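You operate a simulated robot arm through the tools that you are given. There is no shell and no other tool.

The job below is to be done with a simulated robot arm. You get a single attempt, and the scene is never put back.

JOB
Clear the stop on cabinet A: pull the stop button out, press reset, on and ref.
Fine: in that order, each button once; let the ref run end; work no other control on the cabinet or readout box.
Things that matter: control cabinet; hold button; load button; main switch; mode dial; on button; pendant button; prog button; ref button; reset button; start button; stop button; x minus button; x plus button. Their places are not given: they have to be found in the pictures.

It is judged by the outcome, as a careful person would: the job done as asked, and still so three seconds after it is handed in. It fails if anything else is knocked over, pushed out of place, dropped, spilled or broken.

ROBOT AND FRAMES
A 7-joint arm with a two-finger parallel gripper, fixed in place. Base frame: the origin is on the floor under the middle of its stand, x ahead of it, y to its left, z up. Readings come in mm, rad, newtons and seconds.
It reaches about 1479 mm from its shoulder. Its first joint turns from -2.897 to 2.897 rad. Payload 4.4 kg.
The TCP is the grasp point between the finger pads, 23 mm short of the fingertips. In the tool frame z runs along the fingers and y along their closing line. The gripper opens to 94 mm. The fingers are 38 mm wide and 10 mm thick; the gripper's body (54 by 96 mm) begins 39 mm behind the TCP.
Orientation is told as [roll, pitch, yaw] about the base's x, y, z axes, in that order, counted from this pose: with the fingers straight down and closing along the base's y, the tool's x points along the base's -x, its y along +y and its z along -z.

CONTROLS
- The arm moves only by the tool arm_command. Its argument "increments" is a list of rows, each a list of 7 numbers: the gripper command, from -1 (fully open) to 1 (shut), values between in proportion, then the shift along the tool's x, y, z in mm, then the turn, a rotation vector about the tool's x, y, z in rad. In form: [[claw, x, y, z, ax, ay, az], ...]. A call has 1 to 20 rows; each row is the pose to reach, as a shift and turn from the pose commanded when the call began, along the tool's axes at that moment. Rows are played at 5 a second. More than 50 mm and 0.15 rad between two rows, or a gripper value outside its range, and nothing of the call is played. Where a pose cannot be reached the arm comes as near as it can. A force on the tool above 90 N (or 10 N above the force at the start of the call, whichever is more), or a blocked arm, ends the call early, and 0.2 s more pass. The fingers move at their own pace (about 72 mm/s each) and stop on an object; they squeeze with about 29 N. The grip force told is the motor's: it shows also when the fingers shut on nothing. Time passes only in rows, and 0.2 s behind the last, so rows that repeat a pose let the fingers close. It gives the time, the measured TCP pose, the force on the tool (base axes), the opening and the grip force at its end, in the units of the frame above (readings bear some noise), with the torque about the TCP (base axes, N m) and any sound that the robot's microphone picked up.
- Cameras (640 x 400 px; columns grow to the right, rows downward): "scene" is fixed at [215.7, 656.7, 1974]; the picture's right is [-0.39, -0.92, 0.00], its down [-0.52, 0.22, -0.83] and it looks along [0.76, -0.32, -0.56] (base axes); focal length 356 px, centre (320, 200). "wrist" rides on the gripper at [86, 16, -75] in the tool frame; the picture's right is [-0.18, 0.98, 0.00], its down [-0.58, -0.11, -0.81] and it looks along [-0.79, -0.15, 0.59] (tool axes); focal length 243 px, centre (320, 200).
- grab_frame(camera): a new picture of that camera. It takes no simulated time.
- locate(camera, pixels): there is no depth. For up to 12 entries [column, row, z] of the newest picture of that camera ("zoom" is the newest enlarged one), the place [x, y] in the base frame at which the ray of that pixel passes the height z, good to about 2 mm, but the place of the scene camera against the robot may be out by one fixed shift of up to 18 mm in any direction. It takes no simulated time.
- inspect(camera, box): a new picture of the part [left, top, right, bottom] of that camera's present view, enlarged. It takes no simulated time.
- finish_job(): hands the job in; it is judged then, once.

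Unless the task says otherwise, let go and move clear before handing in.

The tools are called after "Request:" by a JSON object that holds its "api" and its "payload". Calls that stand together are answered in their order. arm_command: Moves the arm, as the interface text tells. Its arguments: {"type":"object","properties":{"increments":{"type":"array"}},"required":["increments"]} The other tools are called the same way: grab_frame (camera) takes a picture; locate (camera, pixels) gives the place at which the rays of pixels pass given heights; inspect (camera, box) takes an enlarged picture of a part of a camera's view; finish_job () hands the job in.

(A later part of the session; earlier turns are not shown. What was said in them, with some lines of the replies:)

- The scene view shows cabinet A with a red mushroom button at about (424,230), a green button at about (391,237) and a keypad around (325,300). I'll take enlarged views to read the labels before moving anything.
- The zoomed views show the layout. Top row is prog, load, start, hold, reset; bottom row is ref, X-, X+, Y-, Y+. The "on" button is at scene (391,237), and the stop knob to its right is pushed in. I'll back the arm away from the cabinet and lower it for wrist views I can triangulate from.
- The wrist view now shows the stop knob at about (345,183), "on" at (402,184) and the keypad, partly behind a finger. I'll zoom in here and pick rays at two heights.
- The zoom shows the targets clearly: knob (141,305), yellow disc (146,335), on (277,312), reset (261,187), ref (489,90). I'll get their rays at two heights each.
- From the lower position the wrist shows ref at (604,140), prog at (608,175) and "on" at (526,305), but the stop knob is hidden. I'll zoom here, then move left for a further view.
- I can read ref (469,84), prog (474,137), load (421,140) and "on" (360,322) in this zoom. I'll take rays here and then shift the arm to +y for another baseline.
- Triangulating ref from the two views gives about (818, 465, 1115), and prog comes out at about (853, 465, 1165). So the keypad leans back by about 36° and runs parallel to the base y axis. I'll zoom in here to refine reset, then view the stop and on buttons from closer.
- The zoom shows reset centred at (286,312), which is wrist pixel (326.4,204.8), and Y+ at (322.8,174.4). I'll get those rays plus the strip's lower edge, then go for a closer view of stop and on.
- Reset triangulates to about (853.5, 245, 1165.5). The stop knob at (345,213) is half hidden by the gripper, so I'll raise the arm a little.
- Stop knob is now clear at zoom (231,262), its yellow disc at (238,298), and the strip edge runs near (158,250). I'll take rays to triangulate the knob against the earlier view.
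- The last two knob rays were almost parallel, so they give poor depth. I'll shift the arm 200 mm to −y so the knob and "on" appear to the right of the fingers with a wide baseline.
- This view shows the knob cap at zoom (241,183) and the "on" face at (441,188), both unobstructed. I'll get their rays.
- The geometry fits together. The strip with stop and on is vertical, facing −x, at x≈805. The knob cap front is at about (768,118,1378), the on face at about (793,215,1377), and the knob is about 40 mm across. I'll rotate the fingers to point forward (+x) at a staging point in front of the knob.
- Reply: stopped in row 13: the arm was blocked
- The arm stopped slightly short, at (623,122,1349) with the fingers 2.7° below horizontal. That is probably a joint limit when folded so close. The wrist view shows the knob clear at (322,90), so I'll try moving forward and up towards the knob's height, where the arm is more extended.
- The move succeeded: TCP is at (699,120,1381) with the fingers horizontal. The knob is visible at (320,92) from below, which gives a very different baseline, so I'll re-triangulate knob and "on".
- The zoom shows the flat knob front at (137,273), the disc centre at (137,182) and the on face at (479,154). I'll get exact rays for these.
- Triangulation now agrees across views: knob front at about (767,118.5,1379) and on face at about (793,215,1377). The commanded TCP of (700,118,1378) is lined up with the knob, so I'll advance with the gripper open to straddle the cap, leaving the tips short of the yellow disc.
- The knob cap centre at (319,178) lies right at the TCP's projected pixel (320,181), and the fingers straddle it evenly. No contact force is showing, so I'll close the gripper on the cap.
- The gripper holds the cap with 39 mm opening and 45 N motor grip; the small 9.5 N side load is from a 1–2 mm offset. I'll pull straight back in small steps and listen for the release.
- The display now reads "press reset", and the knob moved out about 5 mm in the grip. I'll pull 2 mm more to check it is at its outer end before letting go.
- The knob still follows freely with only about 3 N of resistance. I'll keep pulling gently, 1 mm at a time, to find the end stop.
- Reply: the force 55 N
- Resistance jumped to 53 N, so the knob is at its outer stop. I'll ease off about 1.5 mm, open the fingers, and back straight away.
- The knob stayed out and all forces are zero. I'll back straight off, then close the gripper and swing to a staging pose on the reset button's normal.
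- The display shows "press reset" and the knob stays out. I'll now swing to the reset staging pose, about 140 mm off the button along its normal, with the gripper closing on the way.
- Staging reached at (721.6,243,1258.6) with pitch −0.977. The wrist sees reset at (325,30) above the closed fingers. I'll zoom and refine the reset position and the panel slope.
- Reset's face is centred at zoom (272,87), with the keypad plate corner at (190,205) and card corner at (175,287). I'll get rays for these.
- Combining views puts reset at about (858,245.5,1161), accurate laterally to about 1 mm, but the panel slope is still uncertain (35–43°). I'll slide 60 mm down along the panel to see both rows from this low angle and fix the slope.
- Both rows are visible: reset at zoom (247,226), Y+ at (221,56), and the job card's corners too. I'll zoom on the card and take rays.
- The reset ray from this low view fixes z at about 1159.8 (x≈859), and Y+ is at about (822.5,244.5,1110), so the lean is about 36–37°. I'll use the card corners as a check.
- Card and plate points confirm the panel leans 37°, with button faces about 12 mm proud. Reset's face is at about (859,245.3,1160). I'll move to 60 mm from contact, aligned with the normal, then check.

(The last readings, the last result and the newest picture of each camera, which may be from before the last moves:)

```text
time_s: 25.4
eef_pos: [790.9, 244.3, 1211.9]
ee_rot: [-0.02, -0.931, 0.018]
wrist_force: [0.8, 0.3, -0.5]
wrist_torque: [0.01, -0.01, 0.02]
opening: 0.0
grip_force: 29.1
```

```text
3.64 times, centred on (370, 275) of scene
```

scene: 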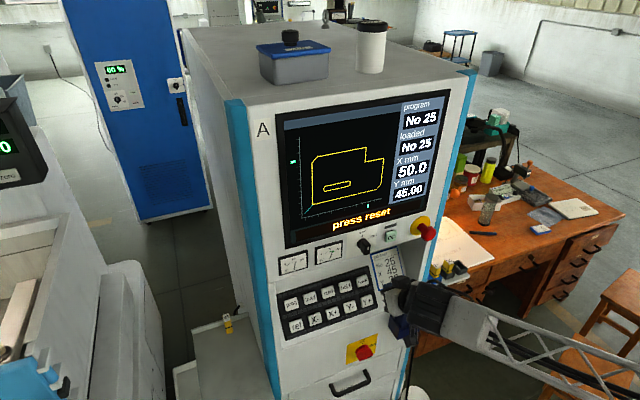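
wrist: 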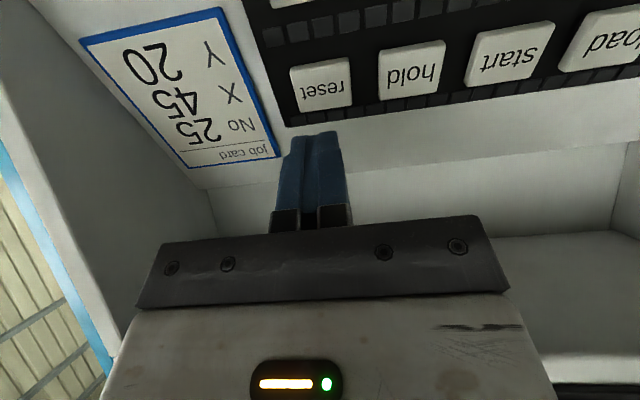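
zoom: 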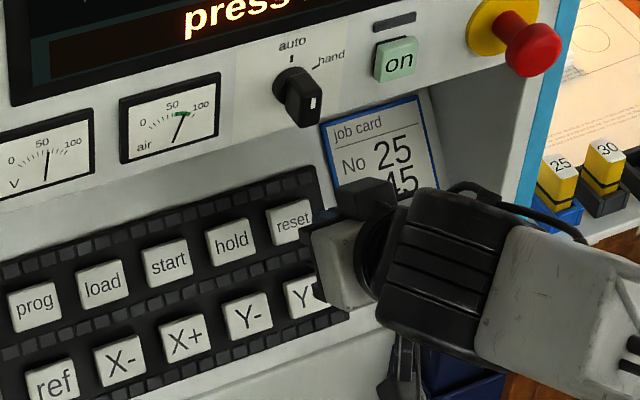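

The tool axis projects to pixel (320,87) at button distance, and reset's face is centred at (322,86), so the aim is good. I'll advance most of the way and stop about 12 mm short.

Request:
{"api": "arm_command", "payload": {"increments": [[1, 0, 0, 15, 0, 0, 0], [1, 0, 0, 30, 0, 0, 0], [1, 0, 0, 42, 0, 0, 0], [1, 0, 0, 48, 0, 0, 0], [1, 0, 0, 48, 0, 0, 0]]}}

Request:
{"api": "inspect", "payload": {"camera": "wrist", "box": [230, 60, 430, 200]}}

Request:
{"api": "inspect", "payload": {"camera": "scene", "box": [290, 220, 450, 330]}}

```text
time_s: 26.6
eef_pos: [830.6, 244.2, 1181.6]
ee_rot: [-0.022, -0.932, 0.016]
wrist_force: [-0.3, -0.4, 1.5]
wrist_torque: [0.01, 0.03, -0.01]
opening: 0.0
grip_force: 29.2
```

```text
2.86 times, centred on (330, 130) of wrist
```

zoom: 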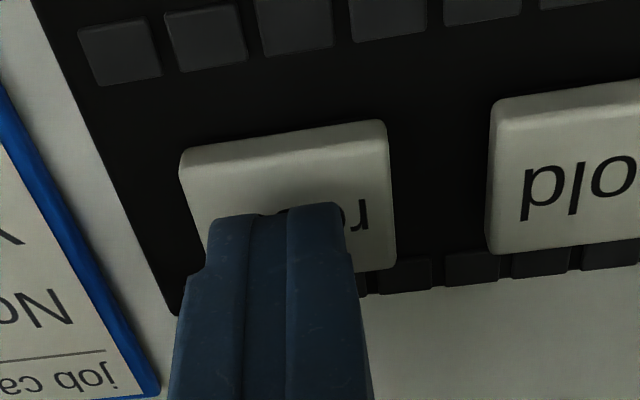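

```text
3.64 times, centred on (370, 275) of scene
```

zoom: 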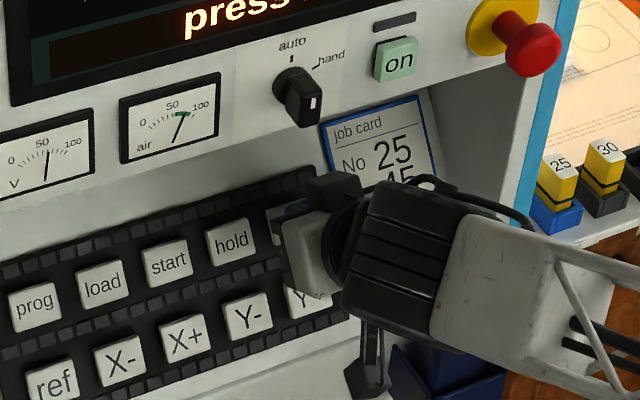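

The fingertips are squarely over the reset button with no contact yet. I'll creep forward in small steps and watch the force and microphone.

Request:
{"api": "arm_command", "payload": {"increments": [[1, 0, 0, 2, 0, 0, 0], [1, 0, 0, 4, 0, 0, 0], [1, 0, 0, 6, 0, 0, 0], [1, 0, 0, 8, 0, 0, 0], [1, 0, 0, 8, 0, 0, 0]]}}

Request:
{"api": "inspect", "payload": {"camera": "wrist", "box": [230, 60, 430, 200]}}

```text
time_s: 27.8
eef_pos: [837.6, 245.6, 1178.1]
ee_rot: [-0.021, -0.931, 0.017]
wrist_force: [-0.2, 0.0, 0.4]
wrist_torque: [-0.01, 0.01, -0.01]
opening: 0.0
grip_force: 29.0
```

```text
2.86 times, centred on (330, 130) of wrist
```

zoom: 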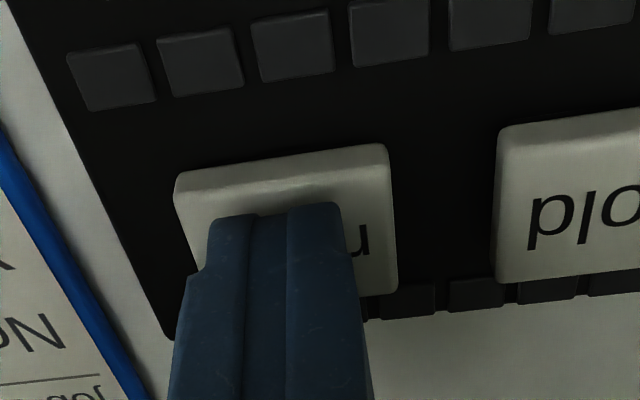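

Still free air, close to the face. I'll continue in 1 mm steps.

Request:
{"api": "arm_command", "payload": {"increments": [[1, 0, 0, 1, 0, 0, 0], [1, 0, 0, 2, 0, 0, 0], [1, 0, 0, 3, 0, 0, 0], [1, 0, 0, 4, 0, 0, 0]]}}

Request:
{"api": "inspect", "payload": {"camera": "scene", "box": [280, 190, 440, 290]}}

```text
time_s: 28.8
eef_pos: [839.9, 244.4, 1175.1]
ee_rot: [-0.021, -0.931, 0.017]
wrist_force: [-7.2, -3.5, 5.3]
wrist_torque: [0.0, -0.09, -0.1]
opening: 0.0
grip_force: 29.0
heard: click
```

```text
4.00 times, centred on (360, 240) of scene
```

zoom: 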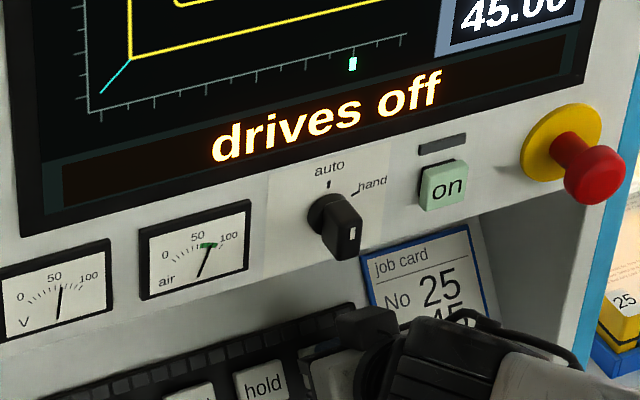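

Click heard with about 9 N, and the display changed to "drives off", so reset is done. I'll retract straight along the normal.

Request:
{"api": "arm_command", "payload": {"increments": [[1, 0, 0, -10, 0, 0, 0], [1, 0, 0, -35, 0, 0, 0], [1, 0, 0, -70, 0, 0, 0], [1, 0, 0, -105, 0, 0, 0], [1, 0, 0, -135, 0, 0, 0], [1, 0, 0, -135, 0, 0, 0]]}}

Request:
{"api": "grab_frame", "payload": {"camera": "scene"}}

```text
time_s: 30.2
eef_pos: [731.4, 246.4, 1254.4]
ee_rot: [-0.022, -0.931, 0.018]
wrist_force: [0.6, -0.1, -1.0]
wrist_torque: [-0.03, 0.0, 0.0]
opening: 0.2
grip_force: 29.3
```

```text
taken
```

scene: 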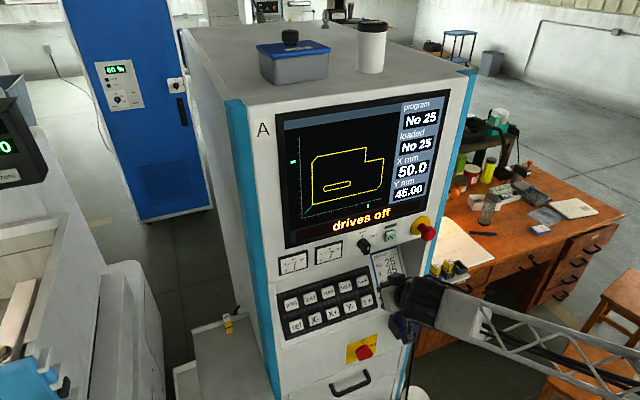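

Clear of the panel. I'll move to the staging pose in front of the "on" button, with the fingers horizontal again.

Request:
{"api": "arm_command", "payload": {"increments": [[1, -9.5, -3.8, -12.7, 0, -0.0804, 0], [1, -19.1, -7.6, -25.4, 0, -0.1608, 0], [1, -28.6, -11.4, -38.1, 0, -0.2411, 0], [1, -38.2, -15.2, -50.8, 0, -0.3215, 0], [1, -47.7, -19, -63.4, 0, -0.4019, 0], [1, -57.3, -22.7, -76.1, 0, -0.4823, 0], [1, -66.8, -26.5, -88.8, 0, -0.5626, 0], [1, -76.4, -30.3, -101.5, 0, -0.643, 0], [1, -76.4, -30.3, -101.5, 0, -0.643, 0], [1, -76.4, -30.3, -101.5, 0, -0.643, 0]]}}

Request:
{"api": "grab_frame", "payload": {"camera": "wrist"}}

Request:
{"api": "inspect", "payload": {"camera": "scene", "box": [320, 190, 520, 310]}}

```text
time_s: 32.4
eef_pos: [696.6, 218.1, 1375.9]
ee_rot: [-1.873, -1.557, 1.873]
wrist_force: [-0.6, -0.2, -0.2]
wrist_torque: [0.01, 0.01, -0.02]
opening: 0.1
grip_force: 29.4
```

```text
taken
```

wrist: 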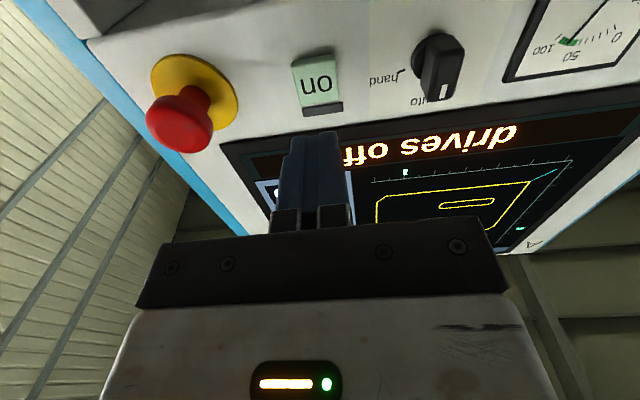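

```text
3.20 times, centred on (420, 250) of scene
```

zoom: 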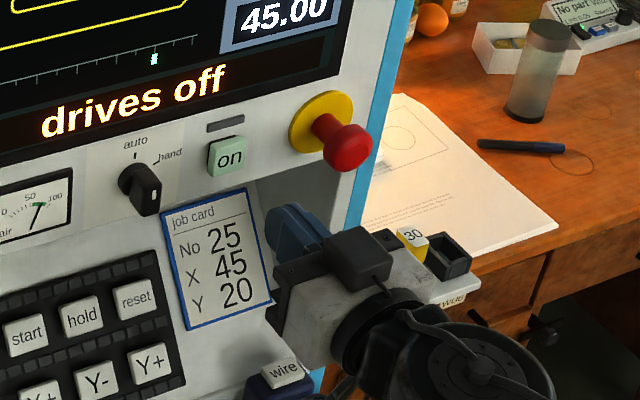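

The tool axis projects to (320,77) at button distance and "on" is centred at about (317,81). That needs a correction of about 2.5 mm to −y and 2.5 mm up. I'll apply that while advancing to about 14 mm short of the button.

Request:
{"api": "arm_command", "payload": {"increments": [[1, -1.3, -2.5, 0, 0, -0.012, 0], [1, -1.3, -2.5, 20, 0, -0.012, 0], [1, -1.3, -2.5, 40, 0, -0.012, 0], [1, -1.3, -2.5, 52, 0, -0.012, 0], [1, -1.3, -2.5, 59, 0, -0.012, 0], [1, -1.3, -2.5, 59, 0, -0.012, 0]]}}

Request:
{"api": "inspect", "payload": {"camera": "wrist", "box": [230, 60, 430, 200]}}

Request:
{"api": "inspect", "payload": {"camera": "scene", "box": [320, 190, 520, 310]}}

```text
time_s: 33.8
eef_pos: [754.9, 215.3, 1381.1]
ee_rot: [-2.465, -1.548, 2.465]
wrist_force: [-0.4, 0.2, 0.3]
wrist_torque: [0.0, 0.0, 0.03]
opening: 0.1
grip_force: 29.2
```

```text
2.86 times, centred on (330, 130) of wrist
```

zoom: 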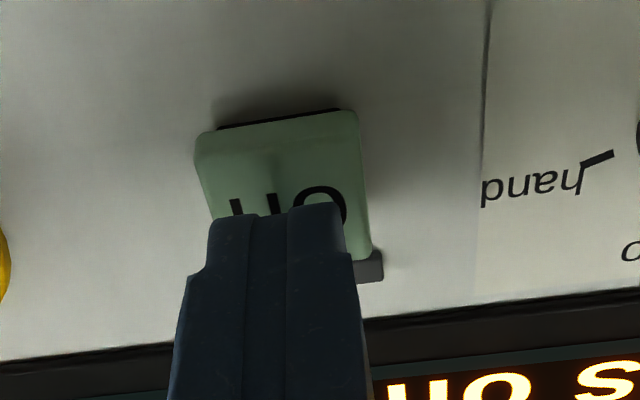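

```text
3.20 times, centred on (420, 250) of scene
```

zoom: 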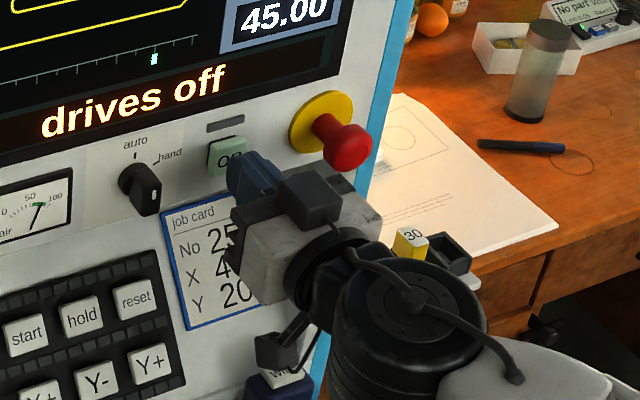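

The aim point projects to zoom (291,198) and the on face centre is about (285,199), within about 1 mm. I'll creep in.

Request:
{"api": "arm_command", "payload": {"increments": [[1, 0, -1, 3, 0, 0, 0], [1, 0, -1, 6, 0, 0, 0], [1, 0, -1, 8, 0, 0, 0], [1, 0, -1, 10, 0, 0, 0], [1, 0, -1, 10, 0, 0, 0]]}}

Request:
{"api": "inspect", "payload": {"camera": "wrist", "box": [230, 60, 430, 200]}}

```text
time_s: 35.0
eef_pos: [765.1, 212.7, 1380.2]
ee_rot: [-2.475, -1.55, 2.476]
wrist_force: [0.2, 0.1, 0.2]
wrist_torque: [-0.03, 0.03, 0.02]
opening: 0.0
grip_force: 28.7
```

```text
2.86 times, centred on (330, 130) of wrist
```

zoom: 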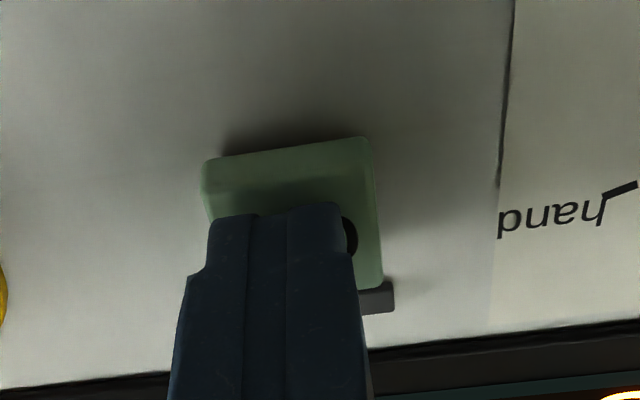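

Still no contact, with the fingertips just in front of the button. I'll continue in 1 mm steps.

Request:
{"api": "arm_command", "payload": {"increments": [[1, 0, 0, 1, 0, 0, 0], [1, 0, 0, 2, 0, 0, 0], [1, 0, 0, 3, 0, 0, 0], [1, 0, 0, 4, 0, 0, 0]]}}

Request:
{"api": "inspect", "payload": {"camera": "scene", "box": [280, 190, 440, 290]}}

```text
time_s: 36.0
eef_pos: [768.1, 214.1, 1380.5]
ee_rot: [-2.473, -1.551, 2.474]
wrist_force: [-25.7, -7.4, -4.8]
wrist_torque: [-0.14, 0.53, -0.18]
opening: 0.0
grip_force: 28.5
heard: click
```

```text
4.00 times, centred on (360, 240) of scene
```

zoom: 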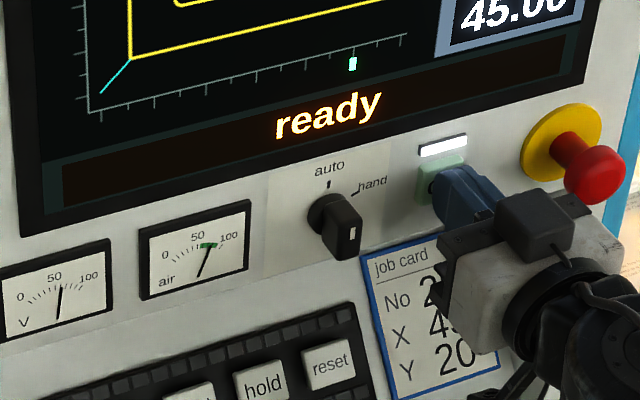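

The second click is heard, the display reads "ready" and the lamp above "on" is lit. I'll retract straight back.

Request:
{"api": "arm_command", "payload": {"increments": [[1, 0, 0, -8, 0, 0, 0], [1, 0, 0, -30, 0, 0, 0], [1, 0, 0, -55, 0, 0, 0], [1, 0, 0, -75, 0, 0, 0], [1, 0, 0, -75, 0, 0, 0]]}}

Request:
{"api": "grab_frame", "payload": {"camera": "scene"}}

```text
time_s: 37.2
eef_pos: [695.0, 214.2, 1378.5]
ee_rot: [-2.456, -1.551, 2.455]
wrist_force: [-0.5, -0.2, -0.3]
wrist_torque: [0.02, -0.03, -0.03]
opening: 0.0
grip_force: 29.2
```

```text
taken
```

scene: 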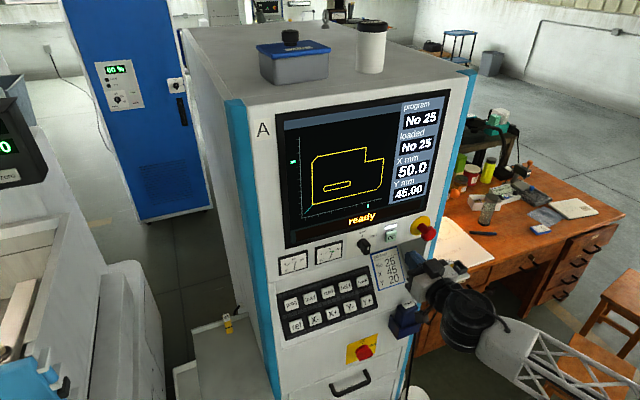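

Display reads "ready" and the arm is clear. I'll now swing across to a staging pose out along the ref button's normal.

Request:
{"api": "arm_command", "payload": {"increments": [[1, 17, 25.5, -0.5, 0, 0.0661, 0], [1, 34.1, 51.1, -1, 0, 0.1322, 0], [1, 51.1, 76.6, -1.5, 0, 0.1983, 0], [1, 68.2, 102.2, -2, 0, 0.2644, 0], [1, 85.2, 127.7, -2.5, 0, 0.3305, 0], [1, 102.2, 153.3, -3, 0, 0.3966, 0], [1, 119.3, 178.8, -3.5, 0, 0.4627, 0], [1, 136.3, 204.4, -4, 0, 0.5288, 0], [1, 153.4, 229.9, -4.5, 0, 0.5949, 0], [1, 170.4, 255.5, -4.9, 0, 0.661, 0], [1, 170.4, 255.5, -4.9, 0, 0.661, 0], [1, 170.4, 255.5, -4.9, 0, 0.661, 0]]}}

Request:
{"api": "grab_frame", "payload": {"camera": "wrist"}}

Request:
{"api": "grab_frame", "payload": {"camera": "scene"}}

```text
time_s: 39.8
eef_pos: [691.0, 465.4, 1205.7]
ee_rot: [-0.022, -0.924, 0.018]
wrist_force: [0.4, 0.1, -0.5]
wrist_torque: [-0.01, -0.03, 0.02]
opening: 0.1
grip_force: 28.9
```

```text
taken
```

wrist: 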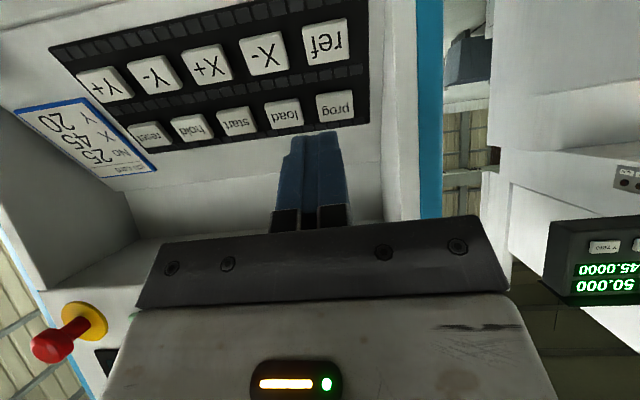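

```text
taken
```

scene: 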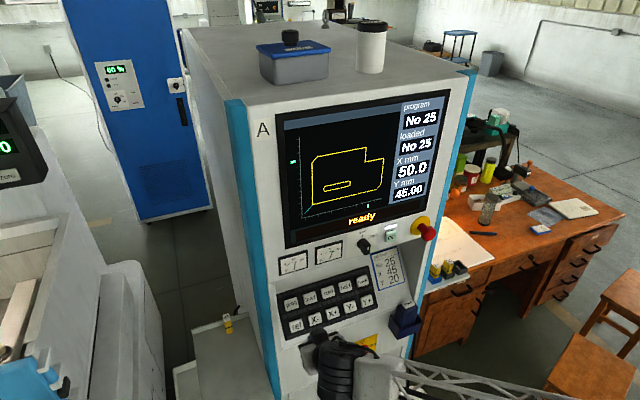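

Ref is at wrist (326,42), while the tool axis projects to about (320,37.5) at that distance. So I need about +5 mm in y and about 3 mm up the panel. I'll correct and advance to 80 mm off, then re-check.

Request:
{"api": "arm_command", "payload": {"increments": [[1, -3, 4.8, 0, 0, 0, 0], [1, -3, 4.8, 25, 0, 0, 0], [1, -3, 4.8, 50, 0, 0, 0], [1, -3, 4.8, 80, 0, 0, 0], [1, -3, 4.8, 80, 0, 0, 0], [1, -3, 4.8, 80, 0, 0, 0]]}}

Request:
{"api": "grab_frame", "payload": {"camera": "wrist"}}

Request:
{"api": "inspect", "payload": {"camera": "wrist", "box": [230, 40, 430, 180]}}

Request:
{"api": "inspect", "payload": {"camera": "scene", "box": [240, 240, 420, 380]}}

```text
time_s: 41.2
eef_pos: [756.8, 470.8, 1157.9]
ee_rot: [-0.02, -0.924, 0.016]
wrist_force: [0.0, -0.1, 0.2]
wrist_torque: [0.02, 0.02, -0.02]
opening: 0.0
grip_force: 29.2
```

```text
taken
```

wrist: 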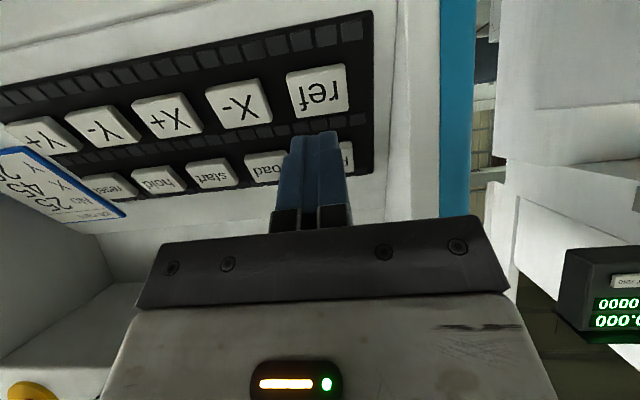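

```text
2.86 times, centred on (330, 110) of wrist
```

zoom: 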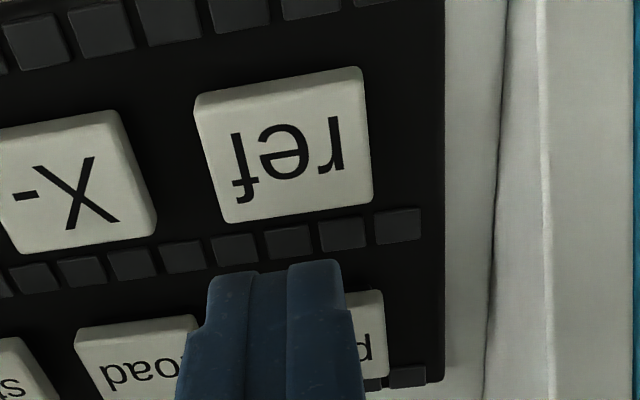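

```text
2.86 times, centred on (330, 310) of scene
```

zoom: 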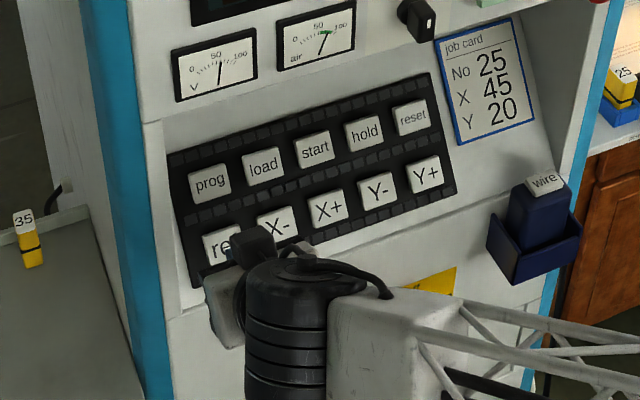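

Ref's centre (318.5,91) is within about 2 mm of the projected aim point (320,88). I'll apply a 1.5 mm trim and advance to about 12 mm short of the face.

Request:
{"api": "arm_command", "payload": {"increments": [[1, -1.5, -0.5, 12, 0, 0, 0], [1, -1.5, -0.5, 26, 0, 0, 0], [1, -1.5, -0.5, 38, 0, 0, 0], [1, -1.5, -0.5, 46, 0, 0, 0], [1, -1.5, -0.5, 46, 0, 0, 0]]}}

Request:
{"api": "inspect", "payload": {"camera": "wrist", "box": [230, 60, 430, 200]}}

Request:
{"api": "inspect", "payload": {"camera": "scene", "box": [240, 240, 420, 380]}}

```text
time_s: 42.4
eef_pos: [796.1, 471.0, 1131.9]
ee_rot: [-0.021, -0.924, 0.018]
wrist_force: [-0.4, 0.1, 0.1]
wrist_torque: [-0.01, 0.01, 0.02]
opening: 0.0
grip_force: 28.9
```

```text
2.86 times, centred on (330, 130) of wrist
```

zoom: 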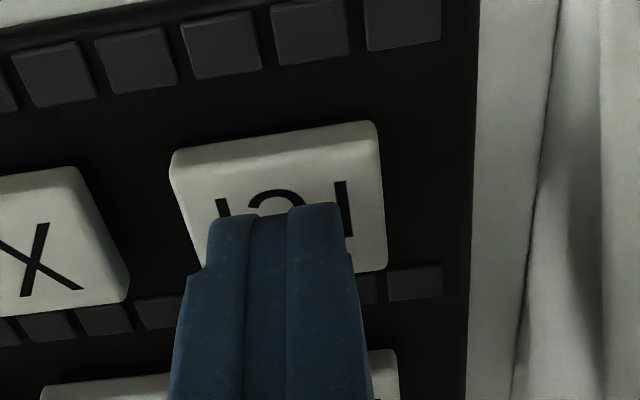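

```text
2.86 times, centred on (330, 310) of scene
```

zoom: 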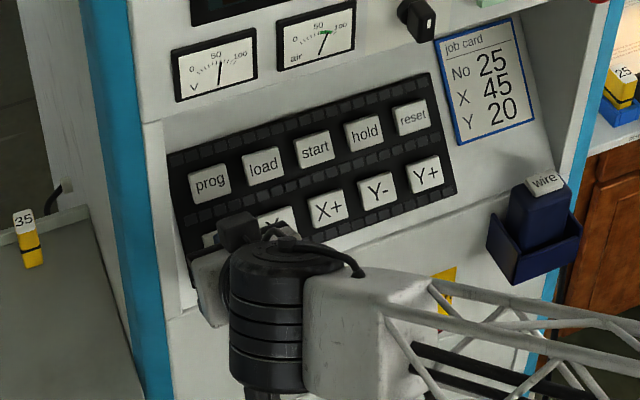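

Fingertips are over ref, with no contact. I'll creep forward.

Request:
{"api": "arm_command", "payload": {"increments": [[1, 0, 0, 2, 0, 0, 0], [1, 0, 0, 4, 0, 0, 0], [1, 0, 0, 6, 0, 0, 0], [1, 0, 0, 8, 0, 0, 0], [1, 0, 0, 8, 0, 0, 0]]}}

Request:
{"api": "inspect", "payload": {"camera": "wrist", "box": [230, 60, 430, 200]}}

```text
time_s: 43.6
eef_pos: [801.0, 469.6, 1126.4]
ee_rot: [-0.02, -0.925, 0.017]
wrist_force: [0.3, 0.3, -1.1]
wrist_torque: [-0.01, 0.0, -0.03]
opening: 0.0
grip_force: 29.2
```

```text
2.86 times, centred on (330, 130) of wrist
```

zoom: 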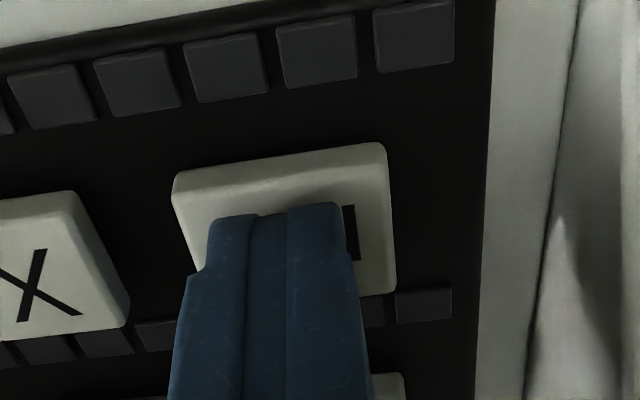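

Still free. I'll continue in 1 mm steps to the press.

Request:
{"api": "arm_command", "payload": {"increments": [[1, 0, 0, 1, 0, 0, 0], [1, 0, 0, 2, 0, 0, 0], [1, 0, 0, 3, 0, 0, 0], [1, 0, 0, 4, 0, 0, 0]]}}

Request:
{"api": "inspect", "payload": {"camera": "scene", "box": [260, 80, 480, 260]}}

```text
time_s: 44.6
eef_pos: [804.6, 470.1, 1126.0]
ee_rot: [-0.022, -0.926, 0.019]
wrist_force: [-9.7, -0.5, 1.6]
wrist_torque: [0.01, 0.0, 0.01]
opening: 0.0
grip_force: 29.0
heard: click
```

```text
2.22 times, centred on (370, 170) of scene
```

zoom: 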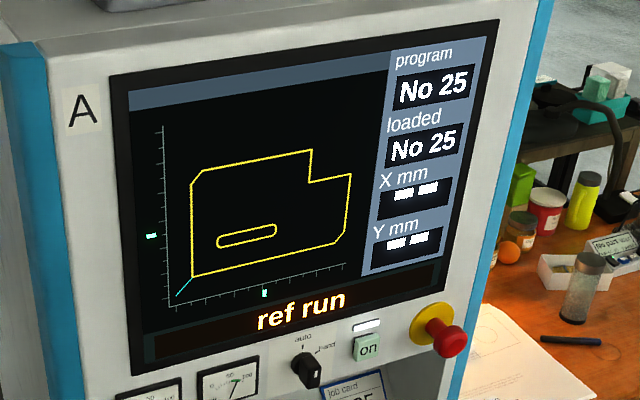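

The click is heard and the display reads "ref run" with X/Y blanked. I'll retract straight along the normal and let time pass while the run completes.

Request:
{"api": "arm_command", "payload": {"increments": [[1, 0, 0, -10, 0, 0, 0], [1, 0, 0, -35, 0, 0, 0], [1, 0, 0, -70, 0, 0, 0], [1, 0, 0, -105, 0, 0, 0], [1, 0, 0, -140, 0, 0, 0], [1, 0, 0, -140, 0, 0, 0], [1, 0, 0, -140, 0, 0, 0], [1, 0, 0, -140, 0, 0, 0], [1, 0, 0, -140, 0, 0, 0], [1, 0, 0, -140, 0, 0, 0]]}}

Request:
{"api": "grab_frame", "payload": {"camera": "scene"}}

Request:
{"api": "inspect", "payload": {"camera": "scene", "box": [260, 80, 480, 260]}}

```text
time_s: 46.8
eef_pos: [692.3, 471.8, 1210.3]
ee_rot: [-0.02, -0.926, 0.017]
wrist_force: [-0.7, 0.8, 1.3]
wrist_torque: [-0.01, -0.02, 0.02]
opening: 0.0
grip_force: 28.5
```

```text
taken
```

scene: 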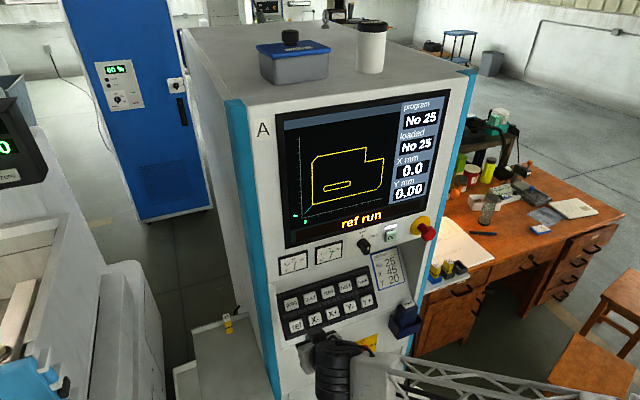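

```text
2.22 times, centred on (370, 170) of scene
```

zoom: 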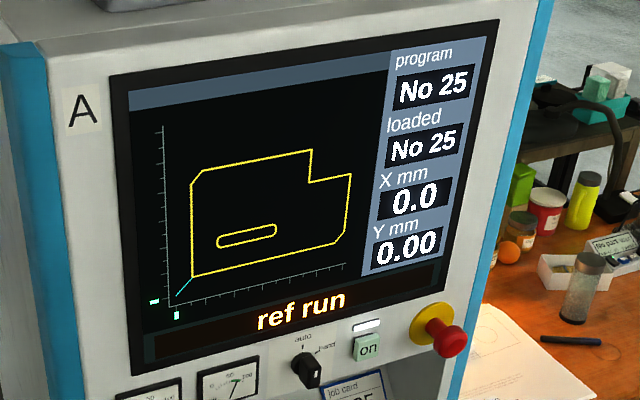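

X and Y now read 0.0 / 0.00 but the display still says "ref run". I'll hold still, clear of the cabinet, for a few more seconds.

Request:
{"api": "arm_command", "payload": {"increments": [[1, 0, 0, -10, 0, 0, 0], [1, 0, 0, -20, 0, 0, 0], [1, 0, 0, -20, 0, 0, 0], [1, 0, 0, -20, 0, 0, 0], [1, 0, 0, -20, 0, 0, 0], [1, 0, 0, -20, 0, 0, 0], [1, 0, 0, -20, 0, 0, 0], [1, 0, 0, -20, 0, 0, 0], [1, 0, 0, -20, 0, 0, 0], [1, 0, 0, -20, 0, 0, 0]]}}

Request:
{"api": "inspect", "payload": {"camera": "scene", "box": [260, 80, 480, 260]}}

```text
time_s: 49.0
eef_pos: [677.8, 470.6, 1223.6]
ee_rot: [-0.022, -0.925, 0.018]
wrist_force: [1.0, -1.6, -0.1]
wrist_torque: [0.0, 0.02, -0.02]
opening: 0.0
grip_force: 29.4
```

```text
2.22 times, centred on (370, 170) of scene
```

zoom: 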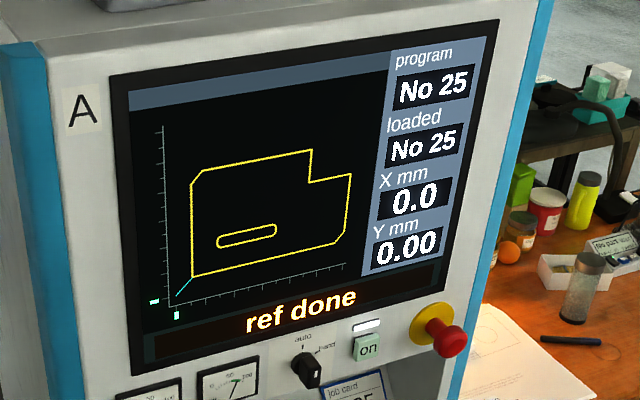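

The display reads "ref done" with X 0.0 and Y 0.00, the on lamp lit and the stop knob out. I'll take one last look at the whole scene before handing in.

Request:
{"api": "grab_frame", "payload": {"camera": "scene"}}

Request:
{"api": "grab_frame", "payload": {"camera": "wrist"}}

```text
taken
```

scene: 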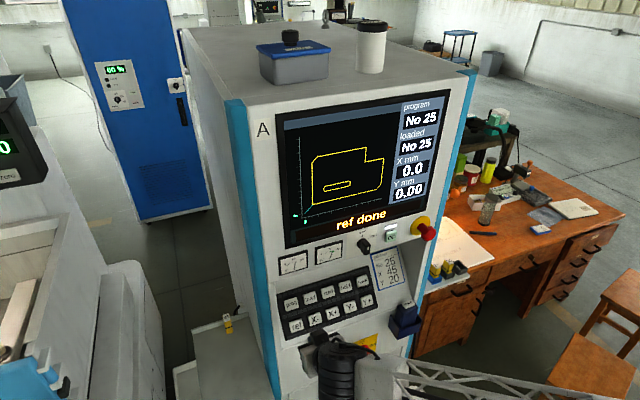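

```text
taken
```

wrist: 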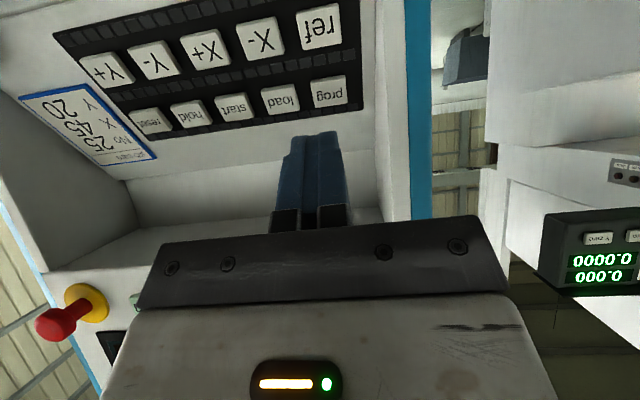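

Both pictures confirm the result: "ref done" on the display, readout box at 0.000 / 0.0000, stop knob out at wrist (60,315), nothing displaced, and the arm clear of the cabinet. I'm handing in the job.

Request:
{"api": "finish_job", "payload": {}}

```text
The job is handed in.
```

The stop on cabinet A is cleared and the job is handed in. The display reads "ref done", with X at 0.0 and Y at 0.00.

1. **Stop button:** I pulled it out to its end stop, and it stayed out after I let go. The display then asked for reset.
2. **Reset:** I pressed it once and heard a click. The display changed to "drives off".
3. **On:** I pressed it once and heard a click. The display changed to "ready" and the lamp above the button lit.
4. **Ref:** I pressed it once and heard a click. I waited until the display went from "ref run" to "ref done".

I worked no other control on the cabinet or the readout box. The last pictures show nothing knocked or moved, and the arm is clear of the cabinet.
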